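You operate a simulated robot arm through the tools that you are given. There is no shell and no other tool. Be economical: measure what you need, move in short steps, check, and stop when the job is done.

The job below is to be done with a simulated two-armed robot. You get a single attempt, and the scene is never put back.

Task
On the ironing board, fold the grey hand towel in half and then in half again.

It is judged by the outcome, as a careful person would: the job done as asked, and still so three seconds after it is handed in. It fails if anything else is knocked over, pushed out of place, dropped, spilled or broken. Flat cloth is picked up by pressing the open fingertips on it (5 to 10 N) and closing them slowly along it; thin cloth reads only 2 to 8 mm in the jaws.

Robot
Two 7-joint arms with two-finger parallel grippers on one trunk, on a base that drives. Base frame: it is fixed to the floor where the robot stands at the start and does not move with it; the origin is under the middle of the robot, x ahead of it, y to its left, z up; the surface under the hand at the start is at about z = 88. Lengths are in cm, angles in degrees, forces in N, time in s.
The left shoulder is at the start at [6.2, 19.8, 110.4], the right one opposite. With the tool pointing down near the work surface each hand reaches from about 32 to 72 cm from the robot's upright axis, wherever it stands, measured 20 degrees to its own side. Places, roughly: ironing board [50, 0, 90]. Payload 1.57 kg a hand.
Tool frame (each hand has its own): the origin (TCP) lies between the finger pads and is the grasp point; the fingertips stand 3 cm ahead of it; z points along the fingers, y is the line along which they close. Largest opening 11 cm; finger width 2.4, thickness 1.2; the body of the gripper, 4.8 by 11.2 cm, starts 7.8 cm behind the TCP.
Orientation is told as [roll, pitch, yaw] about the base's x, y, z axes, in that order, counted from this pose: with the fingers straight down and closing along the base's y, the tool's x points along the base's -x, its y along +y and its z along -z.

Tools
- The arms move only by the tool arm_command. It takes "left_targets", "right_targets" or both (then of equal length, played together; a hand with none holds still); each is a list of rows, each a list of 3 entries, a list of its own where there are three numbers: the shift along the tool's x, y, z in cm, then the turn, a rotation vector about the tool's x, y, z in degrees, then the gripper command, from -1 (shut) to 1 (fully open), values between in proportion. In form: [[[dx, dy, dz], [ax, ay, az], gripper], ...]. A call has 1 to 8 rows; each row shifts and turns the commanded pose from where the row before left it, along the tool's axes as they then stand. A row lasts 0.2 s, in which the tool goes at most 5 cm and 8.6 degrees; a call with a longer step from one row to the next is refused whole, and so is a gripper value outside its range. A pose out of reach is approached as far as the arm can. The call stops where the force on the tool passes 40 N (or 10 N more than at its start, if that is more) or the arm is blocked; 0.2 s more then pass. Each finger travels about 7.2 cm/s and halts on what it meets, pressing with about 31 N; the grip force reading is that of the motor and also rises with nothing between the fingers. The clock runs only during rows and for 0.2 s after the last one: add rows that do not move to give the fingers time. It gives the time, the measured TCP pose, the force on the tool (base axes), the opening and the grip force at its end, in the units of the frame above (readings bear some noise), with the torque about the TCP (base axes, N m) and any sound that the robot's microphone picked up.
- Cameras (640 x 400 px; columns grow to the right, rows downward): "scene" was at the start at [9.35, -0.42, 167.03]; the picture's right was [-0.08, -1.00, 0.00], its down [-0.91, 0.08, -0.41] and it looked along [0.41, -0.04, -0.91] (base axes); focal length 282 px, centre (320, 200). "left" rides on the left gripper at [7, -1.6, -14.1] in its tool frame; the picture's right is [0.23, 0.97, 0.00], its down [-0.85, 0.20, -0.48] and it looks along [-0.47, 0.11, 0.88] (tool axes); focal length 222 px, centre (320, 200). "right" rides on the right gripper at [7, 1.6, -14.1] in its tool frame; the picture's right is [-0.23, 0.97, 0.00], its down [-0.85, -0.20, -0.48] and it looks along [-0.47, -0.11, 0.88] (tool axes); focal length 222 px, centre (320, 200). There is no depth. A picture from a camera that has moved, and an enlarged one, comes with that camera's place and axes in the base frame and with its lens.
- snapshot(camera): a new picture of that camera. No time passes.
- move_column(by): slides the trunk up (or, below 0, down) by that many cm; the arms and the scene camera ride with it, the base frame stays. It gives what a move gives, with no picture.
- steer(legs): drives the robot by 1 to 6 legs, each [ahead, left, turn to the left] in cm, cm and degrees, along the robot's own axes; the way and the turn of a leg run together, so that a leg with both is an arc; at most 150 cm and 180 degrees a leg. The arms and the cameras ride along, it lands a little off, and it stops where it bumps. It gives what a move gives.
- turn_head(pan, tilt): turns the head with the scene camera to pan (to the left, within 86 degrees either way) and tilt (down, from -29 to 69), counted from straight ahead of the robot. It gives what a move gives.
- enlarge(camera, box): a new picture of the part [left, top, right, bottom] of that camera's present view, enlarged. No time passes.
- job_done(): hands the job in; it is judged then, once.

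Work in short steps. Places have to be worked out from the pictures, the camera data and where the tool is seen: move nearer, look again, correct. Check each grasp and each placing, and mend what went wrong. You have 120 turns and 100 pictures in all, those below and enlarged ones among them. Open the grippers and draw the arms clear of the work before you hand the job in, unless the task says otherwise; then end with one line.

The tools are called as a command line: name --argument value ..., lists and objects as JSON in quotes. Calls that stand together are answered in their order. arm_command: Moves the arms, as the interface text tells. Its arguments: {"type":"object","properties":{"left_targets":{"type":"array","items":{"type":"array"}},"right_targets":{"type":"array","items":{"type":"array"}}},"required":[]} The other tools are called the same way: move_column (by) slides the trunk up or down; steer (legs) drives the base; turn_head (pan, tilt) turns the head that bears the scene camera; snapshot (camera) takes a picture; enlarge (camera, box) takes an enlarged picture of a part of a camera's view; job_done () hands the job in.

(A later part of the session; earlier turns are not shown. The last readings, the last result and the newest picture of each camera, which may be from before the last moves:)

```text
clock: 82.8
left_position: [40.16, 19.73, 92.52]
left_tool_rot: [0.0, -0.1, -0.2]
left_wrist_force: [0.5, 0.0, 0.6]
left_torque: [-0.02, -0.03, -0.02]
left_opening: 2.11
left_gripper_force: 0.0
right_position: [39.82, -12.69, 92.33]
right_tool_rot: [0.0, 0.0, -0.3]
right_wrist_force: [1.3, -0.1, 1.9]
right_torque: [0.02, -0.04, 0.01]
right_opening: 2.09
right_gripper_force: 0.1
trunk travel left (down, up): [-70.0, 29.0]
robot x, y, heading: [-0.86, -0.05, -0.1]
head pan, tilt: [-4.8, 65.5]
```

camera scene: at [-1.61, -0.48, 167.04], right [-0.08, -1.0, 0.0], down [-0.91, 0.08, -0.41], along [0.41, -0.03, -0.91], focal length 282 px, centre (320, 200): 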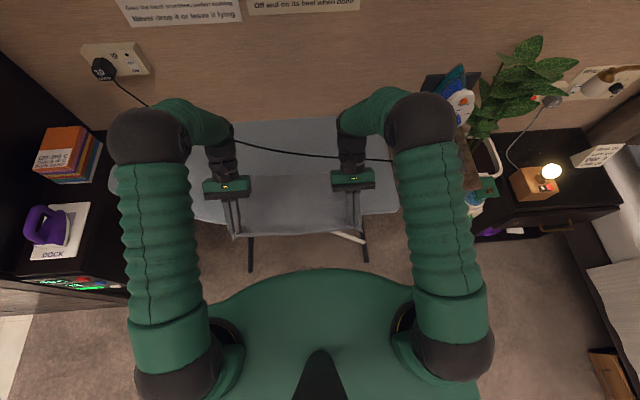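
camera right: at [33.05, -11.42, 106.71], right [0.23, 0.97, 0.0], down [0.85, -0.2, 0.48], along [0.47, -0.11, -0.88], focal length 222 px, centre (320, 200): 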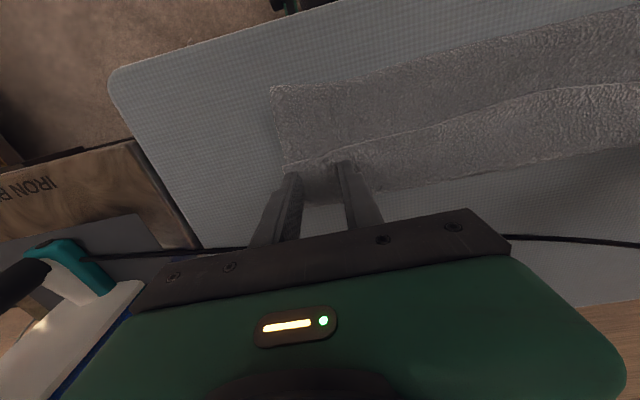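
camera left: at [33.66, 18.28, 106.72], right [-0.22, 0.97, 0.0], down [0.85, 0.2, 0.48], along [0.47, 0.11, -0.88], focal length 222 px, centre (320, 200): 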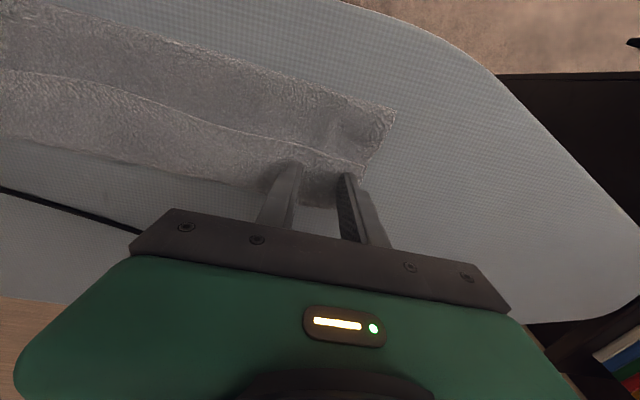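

Very light contact now. I'll close from 2.1 cm at about this pressure.

arm_command --left_targets '[[[0, 0, 0.15], [0, 0, 0], -0.62], [[0, 0, 0], [0, 0, 0], -0.7], [[0, 0, 0], [0, 0, 0], -0.78], [[0, 0, 0], [0, 0, 0], -0.86], [[0, 0, 0], [0, 0, 0], -0.93], [[0, 0, 0], [0, 0, 0], -1], [[0, 0, 0], [0, 0, 0], -1]]' --right_targets '[[[0, 0, 0.05], [0, 0, 0], -0.62], [[0, 0, 0], [0, 0, 0], -0.7], [[0, 0, 0], [0, 0, 0], -0.78], [[0, 0, 0], [0, 0, 0], -0.86], [[0, 0, 0], [0, 0, 0], -0.93], [[0, 0, 0], [0, 0, 0], -1], [[0, 0, 0], [0, 0, 0], -1]]'

```text
clock: 84.4
left_position: [40.05, 19.56, 92.21]
left_tool_rot: [-0.1, -0.1, -0.1]
left_wrist_force: [-0.1, -6.4, 0.7]
left_torque: [-0.2, -0.01, -0.01]
left_opening: 0.6
left_gripper_force: 25.9
right_position: [39.76, -12.71, 92.21]
right_tool_rot: [0.0, 0.0, -0.1]
right_wrist_force: [0.6, 6.5, 2.4]
right_torque: [0.21, -0.03, -0.08]
right_opening: 0.56
right_gripper_force: 25.8
trunk travel left (down, up): [-70.0, 29.0]
robot x, y, heading: [-0.8, -0.4, -0.1]
head pan, tilt: [-4.8, 65.5]
```

6.0 and 5.6 mm is ambiguous. I'll lift 3 cm and look.

arm_command --left_targets '[[[0, 0, -1], [0, 0, 0], -1], [[0.5, 0, -1], [0, 0, 0], -1], [[0.5, 0, -1], [0, 0, 0], -1], [[0, 0, 0], [0, 0, 0], -1]]' --right_targets '[[[0, 0, -1], [0, 0, 0], -1], [[0.5, 0, -1], [0, 0, 0], -1], [[0.5, 0, -1], [0, 0, 0], -1], [[0, 0, 0], [0, 0, 0], -1]]'

snapshot --camera "left"

snapshot --camera "right"

```text
clock: 85.4
left_position: [39.16, 19.69, 95.14]
left_tool_rot: [0.0, 0.0, -0.2]
left_wrist_force: [-0.6, -5.6, -0.9]
left_torque: [-0.14, 0.02, 0.02]
left_opening: 0.63
left_gripper_force: 26.1
right_position: [38.67, -12.52, 95.34]
right_tool_rot: [0.0, 0.1, -0.2]
right_wrist_force: [-0.2, 5.7, -0.4]
right_torque: [0.17, 0.01, -0.04]
right_opening: 0.57
right_gripper_force: 25.7
trunk travel left (down, up): [-70.0, 29.0]
robot x, y, heading: [-0.91, -0.17, 0.1]
head pan, tilt: [-4.8, 65.5]
```

```text
19 pictures are left
camera left: at [32.29, 18.12, 109.34], right [-0.22, 0.97, 0.0], down [0.86, 0.2, 0.48], along [0.47, 0.11, -0.88], focal length 222 px, centre (320, 200)
```

left: 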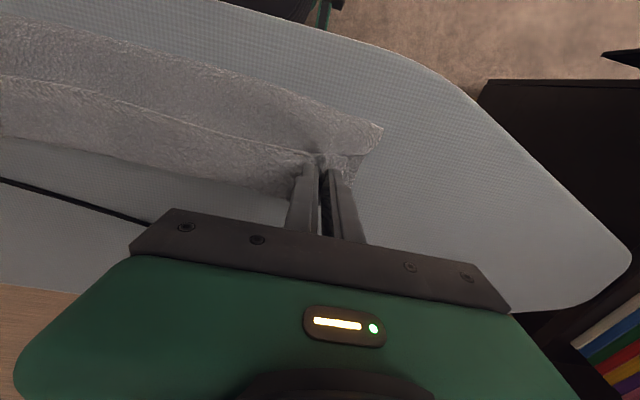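

```text
18 pictures are left
camera right: at [31.84, -11.03, 109.47], right [0.23, 0.97, 0.0], down [0.85, -0.2, 0.48], along [0.46, -0.11, -0.88], focal length 222 px, centre (320, 200)
```

right: 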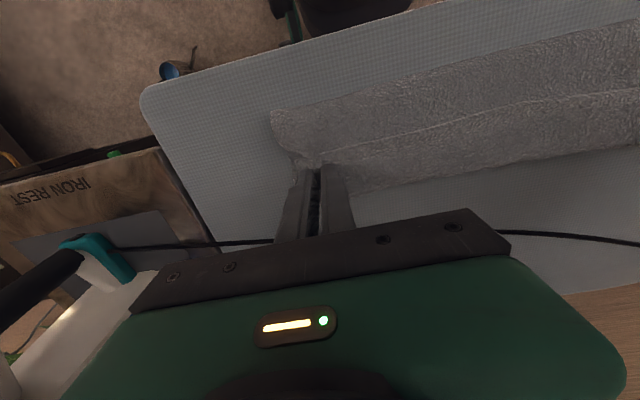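

Both hands hold flap and top layer together, but the bottom is free and the top is lifted off it, which is useful. I'll carry the top layer back 4.5 cm toward me in the air so the slack rolls the crease nearer, then set it down.

arm_command --left_targets '[[[1, 0, -0.5], [0, 0, 0], -1], [[1, -0.2, 0], [0, 0, 0], -1], [[1, 0, 0], [0, 0, 0], -1], [[1, 0, 0.4], [0, 0, 0], -1], [[0.5, 0, 0.8], [0, 0, 0], -1], [[0, 0, 1], [0, 0, 0], -1], [[0, 0, 0.6], [0, 0, 0], -1], [[0, 0, 0], [0, 0, 0], -1]]' --right_targets '[[[1, 0, -0.5], [0, 0, 0], -1], [[1, 0.2, 0], [0, 0, 0], -1], [[1, 0, 0], [0, 0, 0], -1], [[1, 0, 0.4], [0, 0, 0], -1], [[0.5, 0, 0.8], [0, 0, 0], -1], [[0, 0, 1], [0, 0, 0], -1], [[0, 0, 0.6], [0, 0, 0], -1], [[0, 0, 0], [0, 0, 0], -1]]'

enlarge --camera "scene" --box '[180, 130, 400, 270]'

```text
clock: 87.2
left_position: [34.45, 19.56, 92.9]
left_tool_rot: [0.0, -0.2, -0.2]
left_wrist_force: [0.5, -3.0, 0.6]
left_torque: [-0.12, -0.02, -0.06]
left_opening: 0.61
left_gripper_force: 26.2
right_position: [34.08, -12.44, 93.11]
right_tool_rot: [-0.1, -0.1, -0.3]
right_wrist_force: [-0.4, 2.2, -0.2]
right_torque: [0.07, 0.0, -0.07]
right_opening: 0.53
right_gripper_force: 25.9
trunk travel left (down, up): [-70.0, 29.0]
robot x, y, heading: [-0.77, 0.22, 0.0]
head pan, tilt: [-4.8, 65.5]
```

```text
2.86 times, centred on (290, 200) of scene
camera zoom: at [8.4, -0.54, 167.04], right [-0.09, -1.0, 0.0], down [-0.91, 0.08, -0.41], along [0.41, -0.04, -0.91], focal length 807 px, centre (406, 200)
```

zoom: 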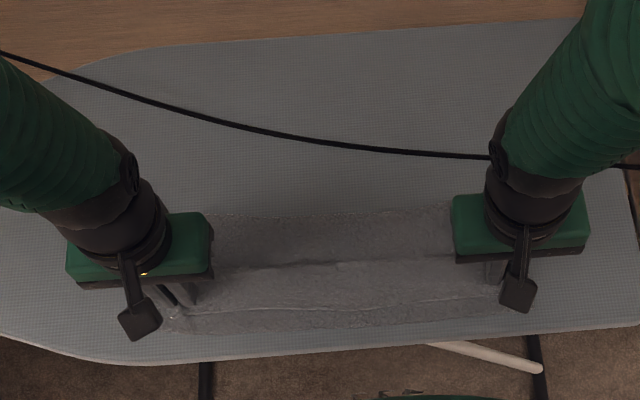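

Excellent: now the bottom layer is ≈12 cm (crease ≈30.8, far edge ≈43), with the top loop at ≈37.5 and the flap hem at ≈33. I'll set down and release; flipping the 4–5 cm flap forward should then meet the far edge.

arm_command --left_targets '[[[0, 0, 0.7], [0, 0, 0], -1], [[0, 0, 0], [0, 0, 0], -0.85], [[0, 0, 0], [0, 0, 0], -0.7], [[0, 0, 0], [0, 0, 0], -0.6], [[0, 0, -1], [0, 0, 0], -0.6], [[0, 0, -2], [0, 0, 0], -0.6], [[2, 0, -2], [0, 0, 0], -0.3], [[0.8, 0, 0], [0, 0, 0], 0]]' --right_targets '[[[0, 0, 0.9], [0, 0, 0], -1], [[0, 0, 0], [0, 0, 0], -0.85], [[0, 0, 0], [0, 0, 0], -0.7], [[0, 0, 0], [0, 0, 0], -0.6], [[0, 0, -1], [0, 0, 0], -0.6], [[0, 0, -2], [0, 0, 0], -0.6], [[2, 0, -2], [0, 0, 0], -0.3], [[0.8, 0, 0], [0, 0, 0], 0]]'

enlarge --camera "scene" --box '[180, 130, 400, 270]'

```text
clock: 89.0
left_position: [31.79, 19.43, 97.2]
left_tool_rot: [0.0, 0.1, -0.2]
left_wrist_force: [-0.5, 0.0, 0.8]
left_torque: [-0.03, 0.01, 0.0]
left_opening: 5.53
left_gripper_force: 0.1
right_position: [31.65, -12.53, 97.1]
right_tool_rot: [0.0, 0.1, -0.1]
right_wrist_force: [0.4, 0.4, 0.0]
right_torque: [0.01, 0.0, 0.02]
right_opening: 5.5
right_gripper_force: 0.1
trunk travel left (down, up): [-70.0, 29.0]
robot x, y, heading: [-0.51, 0.36, -0.3]
head pan, tilt: [-4.8, 65.5]
```

```text
2.86 times, centred on (290, 200) of scene
camera zoom: at [8.37, -0.55, 167.03], right [-0.09, -1.0, 0.0], down [-0.91, 0.08, -0.41], along [0.41, -0.04, -0.91], focal length 807 px, centre (406, 200)
```

zoom: 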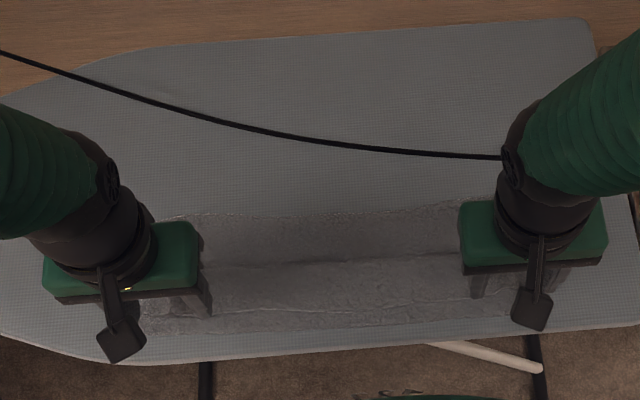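

The layout held: crease ≈30.6, hem ≈32.6, loop ≈37.6, bottom edge ≈42.8. To flip the flap I'll plough its hem forward with four fingertips (both hands open wide) just skimming the top layer. I'm backing the base 5 cm first for reach.

steer --legs '[[-5, 0, 0]]'

arm_command --left_targets '[[[-1, -3, 0], [0, 0, 0], 0.5], [[-1, -0.5, 0], [0, 0, 0], 1], [[0, 0, 0], [0, 0, 0], 1]]' --right_targets '[[[-1, 3, 0], [0, 0, 0], 0.5], [[-1, 0.5, 0], [0, 0, 0], 1], [[0, 0, 0], [0, 0, 0], 1]]'

```text
clock: 90.0
left_position: [27.38, 19.37, 97.01]
left_tool_rot: [0.0, 0.4, -0.1]
left_wrist_force: [0.5, 0.6, -0.4]
left_torque: [0.03, 0.04, 0.04]
left_opening: 5.51
left_gripper_force: 0.0
right_position: [27.1, -12.56, 96.85]
right_tool_rot: [0.0, 0.4, -0.2]
right_wrist_force: [-0.3, -0.1, -0.5]
right_torque: [-0.01, -0.02, -0.02]
right_opening: 5.49
right_gripper_force: 0.0
trunk travel left (down, up): [-70.0, 29.0]
robot x, y, heading: [-5.39, -0.08, -0.1]
head pan, tilt: [-4.8, 65.5]
```

```text
clock: 90.8
left_position: [28.43, 15.93, 97.28]
left_tool_rot: [0.0, -0.2, -0.3]
left_wrist_force: [0.5, -0.1, 0.5]
left_torque: [0.01, 0.01, 0.01]
left_opening: 11.01
left_gripper_force: 0.0
right_position: [28.36, -9.15, 97.0]
right_tool_rot: [0.0, -0.2, -0.2]
right_wrist_force: [-0.3, 0.2, 0.9]
right_torque: [-0.04, 0.0, -0.03]
right_opening: 11.0
right_gripper_force: 0.1
trunk travel left (down, up): [-70.0, 29.0]
robot x, y, heading: [-6.06, 0.01, -0.1]
head pan, tilt: [-4.8, 65.5]
```

Now lower to skim height just in front of the hem and check visually.

arm_command --left_targets '[[[-1, 0, 2], [0, 0, 0], 1], [[-0.9, 0, 2], [0, 0, 0], 1], [[0, 0, 1.1], [0, 0, 0], 1], [[0, 0, 0], [0, 0, 0], 1]]' --right_targets '[[[-1, 0, 2], [0, 0, 0], 1], [[-0.9, 0, 2], [0, 0, 0], 1], [[0, 0, 0.9], [0, 0, 0], 1], [[0, 0, 0], [0, 0, 0], 1]]'

snapshot --camera "right"

snapshot --camera "left"

```text
clock: 91.8
left_position: [30.74, 15.61, 92.31]
left_tool_rot: [-0.1, -0.2, -0.2]
left_wrist_force: [-0.7, 0.4, 0.4]
left_torque: [-0.02, -0.01, 0.0]
left_opening: 11.03
left_gripper_force: 0.0
right_position: [30.39, -8.9, 92.11]
right_tool_rot: [0.0, 0.0, -0.2]
right_wrist_force: [-0.2, 1.0, 0.8]
right_torque: [-0.02, 0.03, -0.03]
right_opening: 10.95
right_gripper_force: 0.2
trunk travel left (down, up): [-70.0, 29.0]
robot x, y, heading: [-5.77, 0.08, -0.4]
head pan, tilt: [-4.8, 65.5]
```

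```text
15 pictures are left
camera right: at [23.38, -7.28, 106.18], right [0.23, 0.97, 0.0], down [0.85, -0.2, 0.48], along [0.47, -0.11, -0.88], focal length 222 px, centre (320, 200)
```

right: 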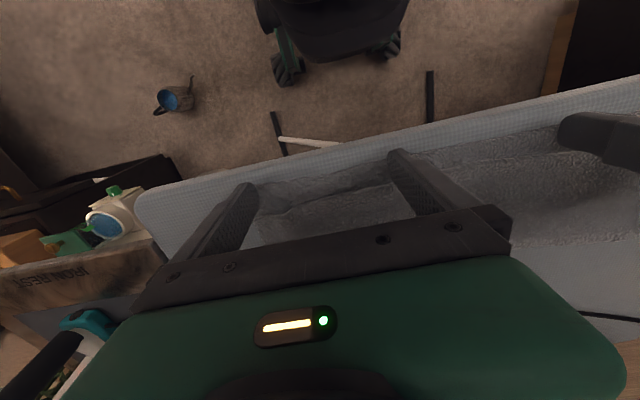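

```text
14 pictures are left
camera left: at [23.68, 14.24, 106.34], right [-0.22, 0.97, 0.0], down [0.86, 0.2, 0.48], along [0.47, 0.11, -0.88], focal length 222 px, centre (320, 200)
```

left: 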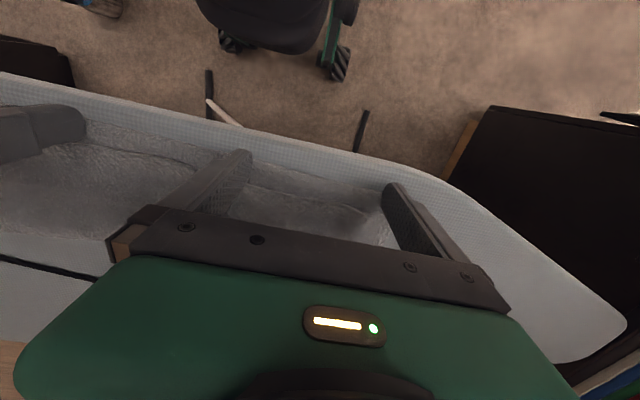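

The hem is at about x=31.5, right at the fingertips. I'll back off 1 cm, go down slightly to ride on the top layer, and plough forward in small steps.

arm_command --left_targets '[[[1.1, -0.8, -0.3], [0, 0, 0], 1], [[0.2, 0, 0.75], [0, 0, 0], 1], [[-1.2, 0, 0], [0, 0, 0], 1], [[-1.2, 0, 0], [0, 0, 0], 1], [[-1.2, 0, 0], [0, 0, 0], 1], [[-1.2, 0, 0], [0, 0, 0], 1]]' --right_targets '[[[1.1, 0, -0.3], [0, 0, 0], 1], [[0.1, 0, 0.55], [0, 0, 0], 1], [[-1.2, 0, 0], [0, 0, 0], 1], [[-1.2, 0, 0], [0, 0, 0], 1], [[-1.2, 0, 0], [0, 0, 0], 1], [[-1.2, 0, 0], [0, 0, 0], 1]]'

snapshot --camera "right"

```text
clock: 93.2
left_position: [33.97, 15.07, 91.6]
left_tool_rot: [0.0, 0.0, -0.2]
left_wrist_force: [0.5, -0.6, -0.1]
left_torque: [-0.01, 0.0, -0.02]
left_opening: 11.03
left_gripper_force: 0.0
right_position: [34.03, -9.19, 91.98]
right_tool_rot: [0.0, 0.0, -0.3]
right_wrist_force: [-0.1, -0.1, 1.2]
right_torque: [0.03, 0.02, 0.0]
right_opening: 11.01
right_gripper_force: 0.0
trunk travel left (down, up): [-70.0, 29.0]
robot x, y, heading: [-5.96, -0.22, -0.1]
head pan, tilt: [-4.8, 65.5]
```

```text
13 pictures are left
camera right: at [27.13, -7.6, 106.14], right [0.23, 0.97, 0.0], down [0.85, -0.2, 0.48], along [0.47, -0.11, -0.88], focal length 222 px, centre (320, 200)
```

right: 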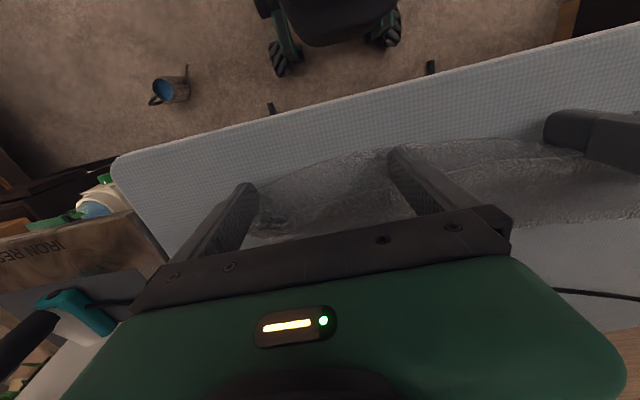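

The near crease seems to have been pushed forward. I'll lift straight up, move clear and look.

arm_command --left_targets '[[[0, 0, -2], [0, 0, 0], 1], [[0, 0, -3], [0, 0, 0], 1], [[3, 2, -2], [0, 0, 0], 1], [[3, 3, 0], [0, 0, 0], 1]]' --right_targets '[[[0, 0, -2], [0, 0, 0], 1], [[0, 0, -3], [0, 0, 0], 1], [[2, -3, -2], [0, 0, 0], 1], [[2, -4, 0], [0, 0, 0], 1]]'

enlarge --camera "scene" --box '[180, 120, 400, 260]'

```text
clock: 94.2
left_position: [28.12, 19.63, 98.61]
left_tool_rot: [0.1, -0.3, -0.2]
left_wrist_force: [-0.1, 0.6, 0.8]
left_torque: [0.0, -0.03, 0.01]
left_opening: 10.99
left_gripper_force: 0.1
right_position: [29.79, -16.01, 99.0]
right_tool_rot: [0.1, 0.0, -0.2]
right_wrist_force: [0.1, -0.8, -0.2]
right_torque: [-0.02, 0.01, 0.02]
right_opening: 10.99
right_gripper_force: 0.0
trunk travel left (down, up): [-70.0, 29.0]
robot x, y, heading: [-5.67, -0.08, -0.2]
head pan, tilt: [-4.8, 65.5]
```

```text
2.86 times, centred on (290, 190) of scene
camera zoom: at [3.12, -0.66, 167.05], right [-0.09, -1.0, 0.0], down [-0.91, 0.08, -0.42], along [0.41, -0.04, -0.91], focal length 807 px, centre (406, 229)
```

zoom: 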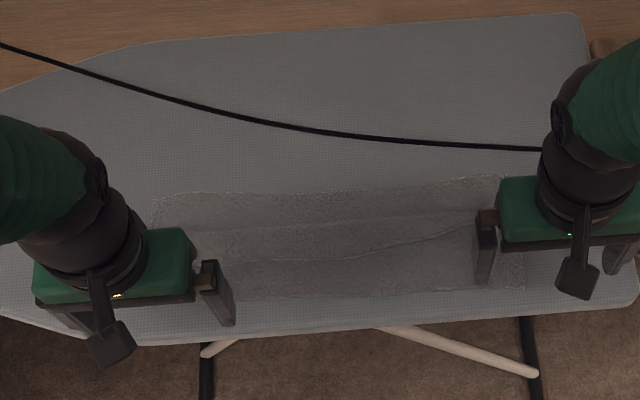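

Not bad: crease ≈31.4, bottom edge ≈43.8, loop ≈39.5, and the hem moved to ≈36.5–37.5. I'll pinch only the flap at both ends, using the jaw reading (≈4 mm = single layer) as feedback, then lay it over to the far edge with a tilted, taut motion.

arm_command --left_targets '[[[-3.2, -0.2, 0], [0, 0, 0], 0.3], [[-3.2, -0.2, 0], [0, 0, 0], -0.3], [[-3, 0, 2], [0, 0, 0], -0.45], [[0, 0, 2], [0, 0, 0], -0.45], [[0, 0, 1.8], [0, 0, 0], -0.45], [[0, 0, 0], [0, 0, 0], -0.45]]' --right_targets '[[[-3, 1.5, 0], [0, 0, 0], 0.3], [[-3, 1.5, 0], [0, 0, 0], -0.3], [[-2.4, 1.5, 2], [0, 0, 0], -0.45], [[0, 0, 2.4], [0, 0, 0], -0.45], [[0, 0, 1.8], [0, 0, 0], -0.45], [[0, 0, 0], [0, 0, 0], -0.45]]'

enlarge --camera "right" --box '[220, 60, 480, 220]'

enlarge --camera "left" --box '[160, 60, 420, 220]'

```text
clock: 95.6
left_position: [37.75, 19.72, 93.0]
left_tool_rot: [0.0, -0.1, -0.3]
left_wrist_force: [-0.5, 0.6, 0.5]
left_torque: [0.02, 0.02, 0.01]
left_opening: 3.04
left_gripper_force: 0.1
right_position: [38.41, -11.54, 92.79]
right_tool_rot: [0.0, 0.0, -0.2]
right_wrist_force: [-0.4, 0.2, 0.4]
right_torque: [0.02, 0.01, -0.01]
right_opening: 3.03
right_gripper_force: 0.0
trunk travel left (down, up): [-70.0, 29.0]
robot x, y, heading: [-5.99, 0.25, -0.1]
head pan, tilt: [-4.8, 65.5]
```

```text
2.46 times, centred on (350, 140) of right
camera zoom: at [31.55, -9.89, 106.94], right [0.23, 0.97, 0.0], down [0.85, -0.2, 0.48], along [0.47, -0.11, -0.88], focal length 547 px, centre (246, 348)
```

zoom: 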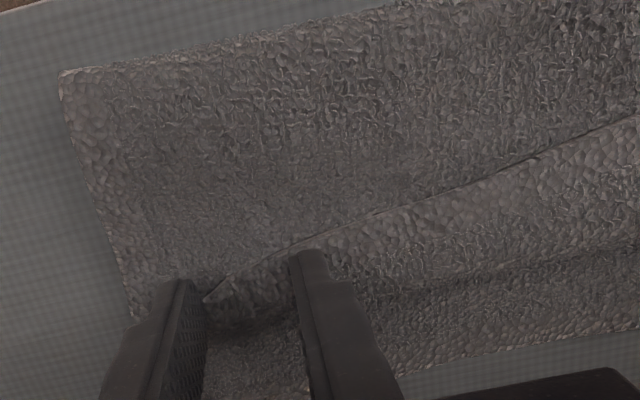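

```text
2.46 times, centred on (290, 140) of left
camera zoom: at [30.82, 18.22, 107.05], right [-0.22, 0.97, 0.0], down [0.85, 0.2, 0.48], along [0.47, 0.11, -0.88], focal length 547 px, centre (394, 348)
```

zoom: 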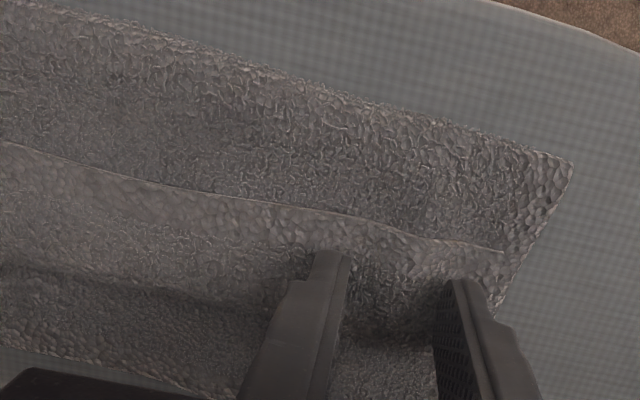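

Clear view now: flap corners at ≈(38.8,-13) and ≈(36,23). I'll adjust both hands slightly onto the flap and lower to light contact.

arm_command --left_targets '[[[0.3, 0, 0.4], [0, 0, 0], -0.5], [[0, 0, 0.25], [0, 0, 0], -0.5], [[0, 0, 0], [0, 0, 0], -0.5]]' --right_targets '[[[-0.6, 1.2, 0.3], [0, 0, 0], -0.5], [[0, 0, 0.2], [0, 0, 0], -0.5], [[0, 0, 0], [0, 0, 0], -0.5]]'

```text
clock: 96.4
left_position: [37.38, 19.78, 92.28]
left_tool_rot: [0.0, -0.1, -0.2]
left_wrist_force: [0.4, 1.4, 0.9]
left_torque: [0.01, -0.04, 0.0]
left_opening: 2.76
left_gripper_force: 0.1
right_position: [39.05, -10.39, 92.24]
right_tool_rot: [0.0, -0.2, -0.1]
right_wrist_force: [0.1, 0.4, 0.7]
right_torque: [0.0, 0.0, -0.02]
right_opening: 2.74
right_gripper_force: 0.1
trunk travel left (down, up): [-70.0, 29.0]
robot x, y, heading: [-6.12, -0.51, -0.0]
head pan, tilt: [-4.8, 65.5]
```

At first touch. I'll add 0.1 cm and close slowly with minimal pressure.

arm_command --left_targets '[[[0, 0, 0.1], [0, 0, 0], -0.5], [[0, 0, 0], [0, 0, 0], -0.6], [[0, 0, 0], [0, 0, 0], -0.7], [[0, 0, 0], [0, 0, 0], -0.8], [[0, 0, 0], [0, 0, 0], -0.9], [[0, 0, 0], [0, 0, 0], -1], [[0, 0, 0], [0, 0, 0], -1]]' --right_targets '[[[0, 0, 0.12], [0, 0, 0], -0.5], [[0, 0, 0], [0, 0, 0], -0.6], [[0, 0, 0], [0, 0, 0], -0.7], [[0, 0, 0], [0, 0, 0], -0.8], [[0, 0, 0], [0, 0, 0], -0.9], [[0, 0, 0], [0, 0, 0], -1], [[0, 0, 0], [0, 0, 0], -1]]'

```text
clock: 98.0
left_position: [37.34, 19.79, 92.19]
left_tool_rot: [0.1, -0.1, -0.2]
left_wrist_force: [0.5, -7.1, 2.9]
left_torque: [-0.21, 0.0, 0.02]
left_opening: 0.41
left_gripper_force: 24.5
right_position: [39.04, -10.38, 92.18]
right_tool_rot: [0.0, -0.1, -0.2]
right_wrist_force: [0.1, 4.9, 2.7]
right_torque: [0.16, 0.04, 0.0]
right_opening: 0.53
right_gripper_force: 24.6
trunk travel left (down, up): [-70.0, 29.0]
robot x, y, heading: [-5.66, 0.08, -0.3]
head pan, tilt: [-4.8, 65.5]
```

Left reads 4.1 mm, right 5.3 mm with single-layer motor force, so likely the flap only. I'll lift while tilting the hands back 45°, bringing the tips above the loop line.

arm_command --left_targets '[[[-0.5, 0, -1.2], [0, 0, 0], -1], [[-0.5, 0, -1.2], [0, 0, 0], -1], [[-0.63, 0, 0], [0, 7.5, 0], -1], [[-0.62, 0, -0.08], [0, 7.5, 0], -1], [[-0.61, 0, -0.16], [0, 7.5, 0], -1], [[-0.58, 0, -0.24], [0, 7.5, 0], -1], [[-0.55, 0, -0.32], [0, 7.5, 0], -1], [[-0.5, 0, -0.38], [0, 7.5, 0], -1]]' --right_targets '[[[-0.5, 0, -1.2], [0, 0, 0], -1], [[-0.5, 0, -1.2], [0, 0, 0], -1], [[-0.35, -0.15, 0], [0, 7.5, 0], -1], [[-0.35, -0.15, -0.05], [0, 7.5, 0], -1], [[-0.34, -0.15, -0.09], [0, 7.5, 0], -1], [[-0.32, -0.15, -0.13], [0, 7.5, 0], -1], [[-0.3, -0.15, -0.18], [0, 7.5, 0], -1], [[-0.28, -0.15, -0.21], [0, 7.5, 0], -1]]'

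enlarge --camera "scene" --box '[180, 110, 400, 250]'

```text
clock: 99.8
left_position: [42.12, 19.59, 94.51]
left_tool_rot: [-0.1, 45.3, -0.3]
left_wrist_force: [-0.1, -12.9, 0.2]
left_torque: [-0.22, -0.02, 0.34]
left_opening: 0.4
left_gripper_force: 24.6
right_position: [42.23, -11.21, 94.28]
right_tool_rot: [0.2, 45.2, 0.0]
right_wrist_force: [0.5, 11.9, -0.2]
right_torque: [0.29, 0.03, -0.27]
right_opening: 0.47
right_gripper_force: 25.0
trunk travel left (down, up): [-70.0, 29.0]
robot x, y, heading: [-5.71, -0.02, -0.1]
head pan, tilt: [-4.8, 65.5]
```

```text
2.86 times, centred on (290, 180) of scene
camera zoom: at [4.12, -0.52, 167.01], right [-0.09, -1.0, 0.0], down [-0.91, 0.08, -0.41], along [0.41, -0.04, -0.91], focal length 807 px, centre (406, 257)
```

zoom: 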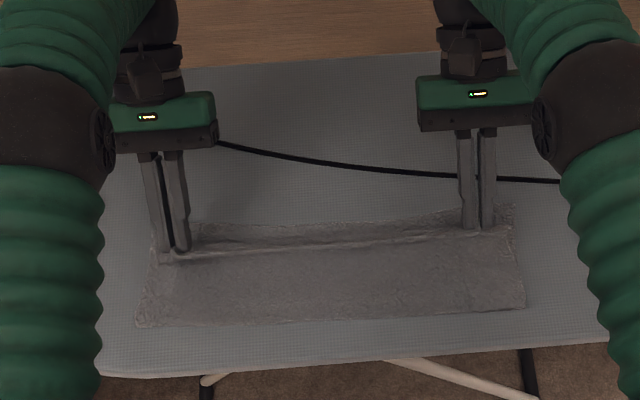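

The hem is cleanly lifted with the layers in order: bottom ≈12 cm and the top about to match. I'll lay the hem forward and down to the far edge, relaxing the sideways tension a little.

arm_command --left_targets '[[[-1.22, -0.2, -0.33], [0, 0, 0], -1], [[-1.22, -0.1, -0.33], [0, 0, 0], -1], [[-1.22, 0, -0.33], [0, 0, 0], -1], [[-0.42, 0, 0.35], [0, 0, 0], -1], [[-0.42, 0, 0.35], [0, 0, 0], -1], [[0, 0, 0], [0, 0, 0], -1]]' --right_targets '[[[-1.22, 0.1, -0.33], [0, 0, 0], -1], [[-1.22, 0.1, -0.33], [0, 0, 0], -1], [[-1.22, 0, -0.33], [0, 0, 0], -1], [[-0.42, 0, 0.35], [0, 0, 0], -1], [[-0.42, 0, 0.35], [0, 0, 0], -1], [[0, 0, 0], [0, 0, 0], -1]]'

enlarge --camera "right" --box '[220, 60, 640, 230]'

```text
clock: 101.2
left_position: [44.63, 19.18, 91.81]
left_tool_rot: [0.1, 44.6, -0.2]
left_wrist_force: [3.0, -7.7, 11.7]
left_torque: [-0.16, 0.06, 0.22]
left_opening: 0.38
left_gripper_force: 24.7
left hand out of reach, approached as far as the arm can: row 3, 5
right_position: [44.1, -11.29, 92.26]
right_tool_rot: [0.1, 44.9, -0.1]
right_wrist_force: [0.4, 7.8, -0.2]
right_torque: [0.24, -0.02, -0.2]
right_opening: 0.49
right_gripper_force: 25.9
right hand out of reach, approached as far as the arm can: row 3, 5
trunk travel left (down, up): [-70.0, 29.0]
robot x, y, heading: [-5.7, -0.04, -0.1]
head pan, tilt: [-4.8, 65.5]
```

```text
1.52 times, centred on (430, 145) of right
camera zoom: at [49.13, -9.66, 107.23], right [0.17, 0.97, -0.16], down [0.94, -0.2, -0.26], along [-0.29, -0.11, -0.95], focal length 338 px, centre (152, 284)
```

zoom: 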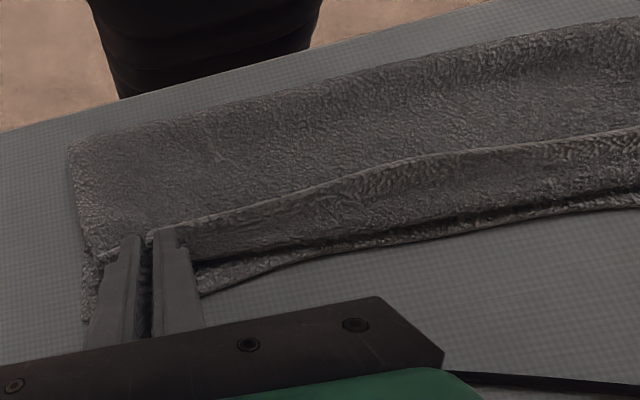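

Arms hit their reach limit about 1 cm short, and the left is pressing. I'll raise the left slightly and drive the base 2.5 cm forward to pull the top layer taut to the far edge.

arm_command --left_targets '[[[0.6, 0, -0.3], [0, 0, 0], -1], [[0, 0, 0], [0, 0, 0], -1]]' --right_targets '[[[0.2, 0, -0.1], [0, 0, 0], -1], [[0, 0, 0], [0, 0, 0], -1]]'

steer --legs '[[2.5, 0, 0]]'

enlarge --camera "right" --box '[220, 60, 640, 230]'

```text
clock: 101.8
left_position: [44.42, 19.26, 92.22]
left_tool_rot: [-0.1, 45.0, -0.4]
left_wrist_force: [0.0, -8.8, 0.1]
left_torque: [-0.17, 0.02, 0.2]
left_opening: 0.41
left_gripper_force: 25.2
right_position: [44.06, -11.2, 92.49]
right_tool_rot: [0.0, 45.0, -0.2]
right_wrist_force: [-0.3, 8.3, 0.4]
right_torque: [0.21, -0.02, -0.19]
right_opening: 0.47
right_gripper_force: 25.3
trunk travel left (down, up): [-70.0, 29.0]
robot x, y, heading: [-5.88, -0.1, -0.1]
head pan, tilt: [-4.8, 65.5]
```

```text
clock: 102.6
left_position: [46.75, 19.32, 92.44]
left_tool_rot: [-0.1, 44.6, -0.3]
left_wrist_force: [-0.9, -8.9, 0.8]
left_torque: [-0.12, -0.03, 0.21]
left_opening: 0.43
left_gripper_force: 25.0
right_position: [46.29, -11.2, 92.79]
right_tool_rot: [0.1, 44.7, -0.3]
right_wrist_force: [0.0, 7.9, 1.3]
right_torque: [0.24, -0.12, -0.2]
right_opening: 0.51
right_gripper_force: 25.5
trunk travel left (down, up): [-70.0, 29.0]
robot x, y, heading: [-3.25, -0.06, -0.0]
head pan, tilt: [-4.8, 65.5]
```

```text
1.52 times, centred on (430, 145) of right
camera zoom: at [51.32, -9.63, 107.75], right [0.17, 0.97, -0.16], down [0.94, -0.2, -0.26], along [-0.29, -0.11, -0.95], focal length 338 px, centre (152, 284)
```

zoom: 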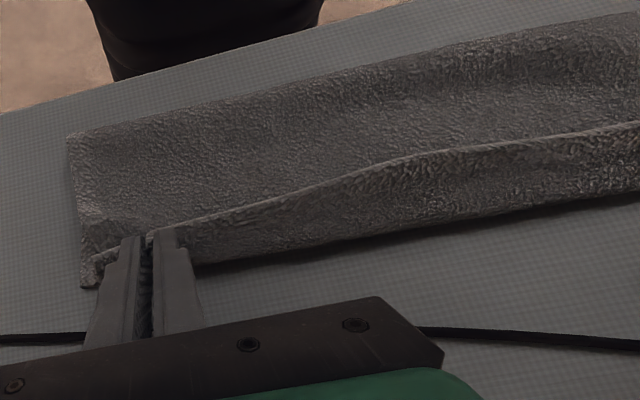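

The top is slightly longer than the bottom, but the hem is close to the bottom's far edge (≈43.8). With few pictures left, I'll ease back about 1 cm, set the hem down right on that edge and release there.

arm_command --left_targets '[[[0, 0, 0.8], [0, 0, 0], -1], [[-0.1, 0, 0.7], [0, 0, 0], -1], [[0, 0, 0], [0, 0, 0], -1]]' --right_targets '[[[-0.1, 0, 0.8], [0, 0, 0], -1], [[-0.25, 0, 0.7], [0, 0, 0], -1], [[0, 0, 0], [0, 0, 0], -1]]'

```text
clock: 103.4
left_position: [45.82, 19.2, 91.55]
left_tool_rot: [-0.2, 44.7, -0.3]
left_wrist_force: [5.8, -9.5, 17.8]
left_torque: [-0.22, 0.01, 0.24]
left_opening: 0.42
left_gripper_force: 24.7
right_position: [45.72, -11.03, 91.61]
right_tool_rot: [0.4, 44.7, 0.0]
right_wrist_force: [3.3, 10.8, 14.9]
right_torque: [0.35, 0.12, -0.25]
right_opening: 0.49
right_gripper_force: 25.0
trunk travel left (down, up): [-70.0, 29.0]
robot x, y, heading: [-3.23, 0.1, -0.5]
head pan, tilt: [-4.8, 65.5]
```

The hem is pressed down at x≈43.6. I'll release slowly and withdraw up and backward along the fingers, then bring the hands upright.

arm_command --left_targets '[[[0, 0, 0], [0, 0, 0], -0.95], [[0, 0, 0], [0, 0, 0], -0.85], [[0, 0, 0], [0, 0, 0], -0.7], [[0, 0, 0], [0, 0, 0], -0.6], [[0, 0, -1.5], [0, 0, 0], -0.6], [[0, 0, -3], [0, 0, 0], -0.6], [[2.83, 0, -2.83], [0, 0, 0], -0.6], [[0, 0, 0], [0, -7.5, 0], -0.6]]' --right_targets '[[[0, 0, 0], [0, 0, 0], -0.95], [[0, 0, 0], [0, 0, 0], -0.85], [[0, 0, 0], [0, 0, 0], -0.7], [[0, 0, 0], [0, 0, 0], -0.6], [[0, 0, -1.5], [0, 0, 0], -0.6], [[0, 0, -3], [0, 0, 0], -0.6], [[2.83, 0, -2.83], [0, 0, 0], -0.6], [[0, 0, 0], [0, -7.5, 0], -0.6]]'

enlarge --camera "scene" --box '[180, 110, 400, 250]'

```text
clock: 105.2
left_position: [47.19, 19.38, 97.37]
left_tool_rot: [-0.1, 37.2, -0.3]
left_wrist_force: [1.0, 0.0, 0.3]
left_torque: [0.01, -0.01, -0.03]
left_opening: 2.19
left_gripper_force: 0.0
left hand out of reach, approached as far as the arm can: row 6
right_position: [46.31, -11.25, 96.54]
right_tool_rot: [0.2, 37.1, -0.2]
right_wrist_force: [-1.3, -0.7, 0.4]
right_torque: [-0.02, 0.01, -0.02]
right_opening: 2.24
right_gripper_force: 0.0
right hand out of reach, approached as far as the arm can: row 6
trunk travel left (down, up): [-70.0, 29.0]
robot x, y, heading: [-3.07, 0.31, -0.3]
head pan, tilt: [-4.8, 65.5]
```

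```text
2.86 times, centred on (290, 180) of scene
camera zoom: at [5.91, -0.6, 167.03], right [-0.09, -1.0, 0.0], down [-0.91, 0.08, -0.41], along [0.41, -0.04, -0.91], focal length 807 px, centre (406, 257)
```

zoom: 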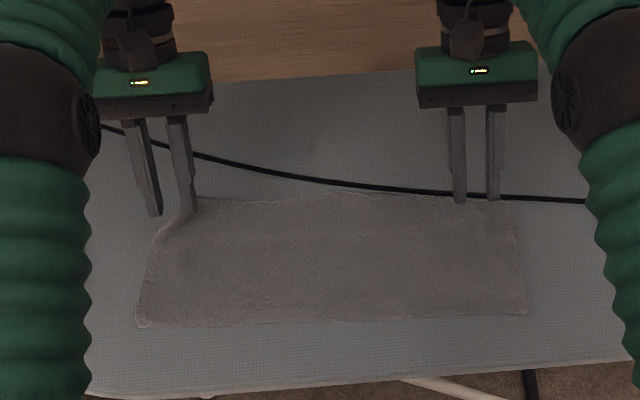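

Withdrawing carried the hem forward, so the flap is gone and the top is smooth, but it overshoots the bottom by about 4–5 cm (hem near x≈48, just short of the cord). The layer-shift trick that worked before applies here: pinch the hem, lift, carry it back ~4.5 cm so the slack rolls the crease toward me. First I'll bring the hands upright above.

arm_command --left_targets '[[[1.5, 0, -2], [0, 0, 0], -0.5], [[0, 0, 0], [0, -7.4, 0], -0.45], [[0, 0, 0], [0, -7.4, 0], -0.45], [[0, 0, 0], [0, -7.4, 0], -0.45], [[0, 0, 0], [0, -7.4, 0], -0.45], [[0, 0, 0], [0, -7.4, 0], -0.45], [[0, 0, 0], [0, 0, 0], -0.45]]' --right_targets '[[[1.5, 0, -2], [0, 0, 0], -0.5], [[0, 0, 0], [0, -7.4, 0], -0.45], [[0, 0, 0], [0, -7.4, 0], -0.45], [[0, 0, 0], [0, -7.4, 0], -0.45], [[0, 0, 0], [0, -7.4, 0], -0.45], [[0, 0, 0], [0, -7.3, 0], -0.45], [[0, 0, 0], [0, 0, 0], -0.45]]'

snapshot --camera "left"

```text
clock: 106.8
left_position: [47.55, 19.55, 99.61]
left_tool_rot: [0.0, 0.3, -0.2]
left_wrist_force: [0.4, -0.1, 0.3]
left_torque: [-0.02, 0.0, -0.02]
left_opening: 3.01
left_gripper_force: 0.1
right_position: [46.75, -11.17, 99.05]
right_tool_rot: [0.0, 0.5, -0.3]
right_wrist_force: [0.7, 0.4, -0.7]
right_torque: [-0.01, 0.01, 0.0]
right_opening: 3.02
right_gripper_force: 0.0
trunk travel left (down, up): [-70.0, 29.0]
robot x, y, heading: [-3.39, 0.24, -0.2]
head pan, tilt: [-4.8, 65.5]
```

```text
5 pictures are left
camera left: at [40.73, 17.84, 113.72], right [-0.22, 0.97, 0.0], down [0.86, 0.2, 0.47], along [0.46, 0.11, -0.88], focal length 222 px, centre (320, 200)
```

left: 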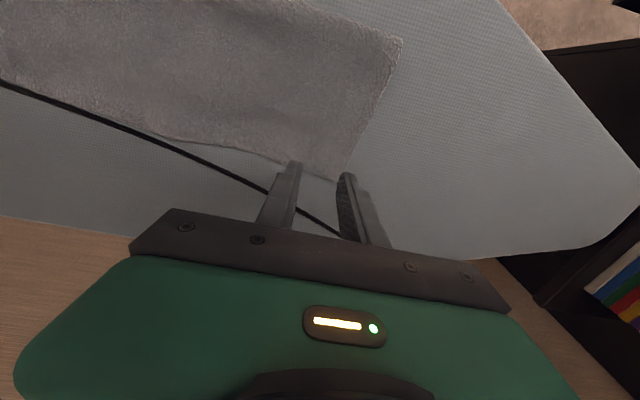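

The hem is at x≈50.5 on the left (crease ≈35.8) and x≈47.5 on the right (crease ≈33.9), so it overhangs by ~4–5 cm and just abuts the cord. I'll lower both hands onto the single-layer overhang just inside the hem.

arm_command --left_targets '[[[-1.7, -0.2, 2], [0, 0, 0], -0.45], [[0, 0, 3], [0, 0, 0], -0.45], [[0, 0, 2.3], [0, 0, 0], -0.45], [[0, 0, 0.4], [0, 0, 0], -0.45], [[0, 0, 0], [0, 0, 0], -0.45]]' --right_targets '[[[0.5, 0, 2], [0, 0, 0], -0.45], [[0, 0, 2.6], [0, 0, 0], -0.45], [[0, 0, 2.2], [0, 0, 0], -0.45], [[0, 0, 0.3], [0, 0, 0], -0.45], [[0, 0, 0], [0, 0, 0], -0.45]]'

```text
clock: 108.0
left_position: [49.15, 19.11, 91.97]
left_tool_rot: [0.0, 0.3, -0.1]
left_wrist_force: [-0.8, -0.5, -0.5]
left_torque: [-0.01, 0.02, -0.01]
left_opening: 3.04
left_gripper_force: 0.0
right_position: [45.89, -11.03, 91.88]
right_tool_rot: [0.1, 0.5, -0.2]
right_wrist_force: [-0.1, 0.6, 0.6]
right_torque: [0.01, -0.02, -0.02]
right_opening: 3.02
right_gripper_force: 0.1
trunk travel left (down, up): [-70.0, 29.0]
robot x, y, heading: [-3.3, -0.06, -0.1]
head pan, tilt: [-4.8, 65.5]
```

No contact yet at 92, as expected for a single layer. I'll lower further.

arm_command --left_targets '[[[0, 0, 0.3], [0, 0, 0], -0.45], [[0, 0, 0.3], [0, 0, 0], -0.45], [[0, 0, 0], [0, 0, 0], -0.45]]' --right_targets '[[[-0.2, 0, 0.3], [0, 0, 0], -0.45], [[0, 0, 0.2], [0, 0, 0], -0.45], [[0, 0, 0], [0, 0, 0], -0.45]]'

```text
clock: 108.8
left_position: [48.91, 19.27, 91.42]
left_tool_rot: [-0.1, 0.2, -0.3]
left_wrist_force: [0.9, -0.7, 1.8]
left_torque: [-0.02, 0.0, -0.02]
left_opening: 3.02
left_gripper_force: 0.0
right_position: [46.19, -11.22, 91.4]
right_tool_rot: [0.1, 0.4, -0.3]
right_wrist_force: [-2.3, 1.6, 5.8]
right_torque: [-0.04, 0.09, -0.01]
right_opening: 2.99
right_gripper_force: 0.0
trunk travel left (down, up): [-70.0, 29.0]
robot x, y, heading: [-3.34, 0.35, -0.3]
head pan, tilt: [-4.8, 65.5]
```

Contact. I'll press the left a bit more and close slowly.

arm_command --left_targets '[[[0, 0, 0.18], [0, 0, 0], -0.45], [[0, 0, 0], [0, 0, 0], -0.55], [[0, 0, 0], [0, 0, 0], -0.65], [[0, 0, 0], [0, 0, 0], -0.75], [[0, 0, 0], [0, 0, 0], -0.85], [[0, 0, 0], [0, 0, 0], -0.93], [[0, 0, 0], [0, 0, 0], -1], [[0, 0, 0], [0, 0, 0], -1]]' --right_targets '[[[0, 0, 0], [0, 0, 0], -0.45], [[0, 0, 0], [0, 0, 0], -0.55], [[0, 0, 0], [0, 0, 0], -0.65], [[0, 0, 0], [0, 0, 0], -0.75], [[0, 0, 0], [0, 0, 0], -0.85], [[0, 0, 0], [0, 0, 0], -0.93], [[0, 0, 0], [0, 0, 0], -1], [[0, 0, 0], [0, 0, 0], -1]]'

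```text
clock: 110.6
left_position: [49.05, 19.11, 91.32]
left_tool_rot: [0.0, 0.2, -0.2]
left_wrist_force: [0.1, -3.1, 8.7]
left_torque: [-0.03, -0.01, 0.0]
left_opening: 0.42
left_gripper_force: 25.0
right_position: [46.14, -11.29, 91.36]
right_tool_rot: [0.1, 0.3, -0.2]
right_wrist_force: [1.0, 3.0, 3.7]
right_torque: [0.05, 0.01, -0.03]
right_opening: 0.42
right_gripper_force: 25.0
trunk travel left (down, up): [-70.0, 29.0]
robot x, y, heading: [-3.33, -0.18, -0.2]
head pan, tilt: [-4.8, 65.5]
```

Both pinches read 4.2 mm, single layer. I'll lift straight first, then carry the hem well back so the slack rolls the crease toward me.

arm_command --left_targets '[[[0, 0, -1.5], [0, 0, 0], -1], [[1.5, 0, -1.5], [0, 0, 0], -1], [[1.5, 0, -1.5], [0, 0, 0], -1], [[2, 0, -0.5], [0, 0, 0], -1], [[2, 0, 0], [0, 0, 0], -1], [[2, 0, 0.5], [0, 0, 0], -1], [[1.5, 0, 1], [0, 0, 0], -1], [[0, 0, 0.6], [0, 0, 0], -1]]' --right_targets '[[[0, 0, -1.5], [0, 0, 0], -1], [[1.5, 0, -1.5], [0, 0, 0], -1], [[1.5, 0, -1.5], [0, 0, 0], -1], [[2, 0, -0.5], [0, 0, 0], -1], [[2, 0, 0], [0, 0, 0], -1], [[2, 0, 0.5], [0, 0, 0], -1], [[0.8, 0, 1], [0, 0, 0], -1], [[0, 0, 0.6], [0, 0, 0], -1]]'

enlarge --camera "scene" --box '[180, 120, 400, 260]'

```text
clock: 112.4
left_position: [38.58, 19.27, 94.24]
left_tool_rot: [-0.1, 0.3, -0.1]
left_wrist_force: [0.5, -3.1, -1.1]
left_torque: [-0.11, 0.0, 0.01]
left_opening: 0.41
left_gripper_force: 25.2
right_position: [36.45, -11.18, 94.41]
right_tool_rot: [0.0, 0.5, -0.4]
right_wrist_force: [1.1, 4.9, 0.1]
right_torque: [0.09, 0.02, -0.02]
right_opening: 0.42
right_gripper_force: 24.7
trunk travel left (down, up): [-70.0, 29.0]
robot x, y, heading: [-3.14, -0.07, -0.2]
head pan, tilt: [-4.8, 65.5]
```

```text
2.86 times, centred on (290, 190) of scene
camera zoom: at [6.24, -0.52, 167.03], right [-0.09, -1.0, 0.0], down [-0.91, 0.08, -0.41], along [0.41, -0.04, -0.91], focal length 807 px, centre (406, 229)
```

zoom: 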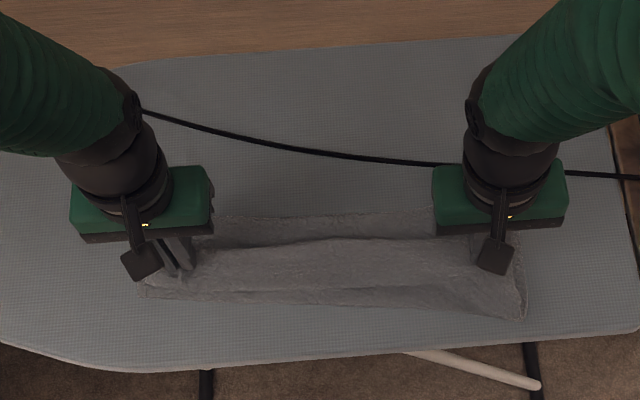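

The right side rolled well (crease ≈30.6), but the left crease is still at ≈36. I'll carry the left hand further back.

arm_command --left_targets '[[[1, 0, -1], [0, 0, 0], -1], [[1.5, 0, -0.5], [0, 0, 0], -1], [[1.5, 0, 0], [0, 0, 0], -1], [[1.5, 0, 0.5], [0, 0, 0], -1], [[0.5, 0, 0.8], [0, 0, 0], -1], [[0, 0, 0.4], [0, 0, 0], -1]]'

enlarge --camera "scene" --box '[180, 120, 400, 260]'

```text
clock: 113.8
left_position: [32.72, 19.17, 94.17]
left_tool_rot: [-0.1, 0.3, -0.3]
left_wrist_force: [0.1, -4.5, 0.3]
left_torque: [-0.12, -0.03, 0.02]
left_opening: 0.41
left_gripper_force: 24.6
right_position: [36.52, -11.18, 94.45]
right_tool_rot: [0.1, 0.5, -0.2]
right_wrist_force: [-1.2, 4.6, -0.1]
right_torque: [0.14, 0.01, 0.06]
right_opening: 0.41
right_gripper_force: 24.6
trunk travel left (down, up): [-70.0, 29.0]
robot x, y, heading: [-3.32, -0.12, -0.3]
head pan, tilt: [-4.8, 65.5]
```

```text
2.86 times, centred on (290, 190) of scene
camera zoom: at [6.16, -0.53, 167.03], right [-0.09, -1.0, 0.0], down [-0.91, 0.08, -0.41], along [0.41, -0.04, -0.91], focal length 807 px, centre (406, 229)
```

zoom: 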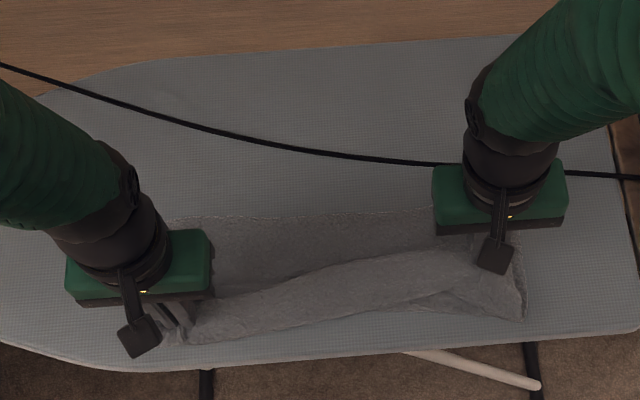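

Both sides are rolled back now. I'll draw the hem forward low to the bottom's far edge (left grip to ≈43.6, right to ≈42.2), so the top trails behind cleanly.

arm_command --left_targets '[[[-1.55, 0.1, 0.2], [0, 0, 0], -1], [[-1.55, 0.1, 0.2], [0, 0, 0], -1], [[-1.55, 0, 0.1], [0, 0, 0], -1], [[-1.55, 0, 0], [0, 0, 0], -1], [[-1.55, 0, 0], [0, 0, 0], -1], [[-1.55, 0, 0], [0, 0, 0], -1], [[-1.55, 0, 0.6], [0, 0, 0], -1], [[0, 0, 0.9], [0, 0, 0], -1]]' --right_targets '[[[-0.8, -0.1, 0.2], [0, 0, 0], -1], [[-0.8, -0.1, 0.2], [0, 0, 0], -1], [[-0.8, 0, 0.2], [0, 0, 0], -1], [[-0.8, 0, 0], [0, 0, 0], -1], [[-0.8, 0, 0], [0, 0, 0], -1], [[-0.8, 0, 0], [0, 0, 0], -1], [[-0.9, 0, 0.6], [0, 0, 0], -1], [[0, 0, 0.9], [0, 0, 0], -1]]'

enlarge --camera "scene" --box '[180, 120, 400, 260]'

```text
clock: 115.6
left_position: [43.6, 19.39, 91.88]
left_tool_rot: [-0.1, 0.2, -0.2]
left_wrist_force: [0.2, -6.6, 1.5]
left_torque: [-0.25, -0.02, -0.01]
left_opening: 0.4
left_gripper_force: 25.2
right_position: [42.19, -11.33, 92.23]
right_tool_rot: [0.1, 0.4, -0.2]
right_wrist_force: [0.1, 6.5, 0.8]
right_torque: [0.21, 0.04, -0.02]
right_opening: 0.41
right_gripper_force: 24.9
trunk travel left (down, up): [-70.0, 29.0]
robot x, y, heading: [-3.38, -0.12, 0.1]
head pan, tilt: [-4.8, 65.5]
```

```text
2.86 times, centred on (290, 190) of scene
camera zoom: at [6.23, -0.53, 167.04], right [-0.09, -1.0, 0.0], down [-0.91, 0.08, -0.41], along [0.41, -0.04, -0.91], focal length 807 px, centre (406, 229)
```

zoom: 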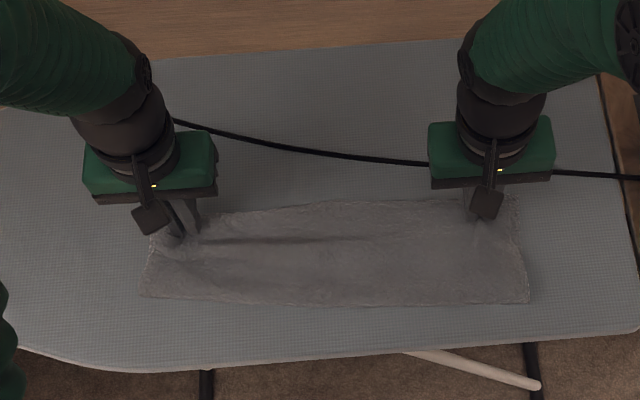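

It's now a neat rectangle, with some slack as a wrinkle on the left part of the top. I'll release straight up, then lightly stroke the left part from the hem toward the crease to push that wrinkle out.

arm_command --left_targets '[[[0, 0, 0.1], [0, 0, 0], -0.9], [[0, 0, 0], [0, 0, 0], -0.7], [[0, 0, 0], [0, 0, 0], -0.5], [[0, 0, -0.5], [0, 0, 0], -0.4], [[0, 0, -1.5], [0, 0, 0], -0.4], [[0, 0, -2], [0, 0, 0], 0.2], [[0.5, -1.5, 0], [0, 0, 0], 1], [[0, 0, 0], [0, 0, 0], 1]]' --right_targets '[[[0, 0, 0.4], [0, 0, 0], -0.9], [[0, 0, 0], [0, 0, 0], -0.7], [[0, 0, 0], [0, 0, 0], -0.5], [[0, 0, -0.5], [0, 0, 0], -0.4], [[0, 0, -1.5], [0, 0, 0], -0.4], [[0, 0, -2], [0, 0, 0], -0.4], [[0, -3, -2], [0, 0, 0], -0.4], [[0, -4, 0], [0, 0, 0], -0.4]]'

arm_command --left_targets '[[[0, 0, 2], [0, 0, 0], 1], [[0, 0, 1.6], [0, 0, 0], 1], [[1, 0, 0.2], [0, 0, 0], 1], [[1, 0, 0], [0, 0, 0], 1], [[1, 0, 0], [0, 0, 0], 1], [[1, 0, 0], [0, 0, 0], 1], [[1, 0, 0], [0, 0, 0], 1], [[1, 0, 0], [0, 0, 0], 1]]'

```text
clock: 117.4
left_position: [43.17, 17.53, 95.91]
left_tool_rot: [0.2, 0.3, -0.2]
left_wrist_force: [-0.5, 0.2, 0.9]
left_torque: [0.0, -0.01, -0.04]
left_opening: 11.02
left_gripper_force: 0.0
right_position: [42.2, -18.61, 97.72]
right_tool_rot: [0.1, 0.5, -0.2]
right_wrist_force: [0.9, 0.1, -0.1]
right_torque: [-0.01, 0.01, 0.03]
right_opening: 3.29
right_gripper_force: 0.0
trunk travel left (down, up): [-70.0, 29.0]
robot x, y, heading: [-3.32, 0.08, -0.4]
head pan, tilt: [-4.8, 65.5]
```

```text
clock: 119.2
left_position: [37.12, 17.75, 92.09]
left_tool_rot: [-0.1, 0.2, -0.1]
left_wrist_force: [0.6, 0.5, 1.0]
left_torque: [0.02, -0.04, 0.03]
left_opening: 11.0
left_gripper_force: 0.1
right_position: [42.05, -18.37, 97.85]
right_tool_rot: [0.0, 0.4, -0.2]
right_wrist_force: [-0.3, 0.6, -1.0]
right_torque: [-0.01, 0.03, 0.0]
right_opening: 3.3
right_gripper_force: 0.1
trunk travel left (down, up): [-70.0, 29.0]
robot x, y, heading: [-3.31, -0.06, 0.0]
head pan, tilt: [-4.8, 65.5]
```

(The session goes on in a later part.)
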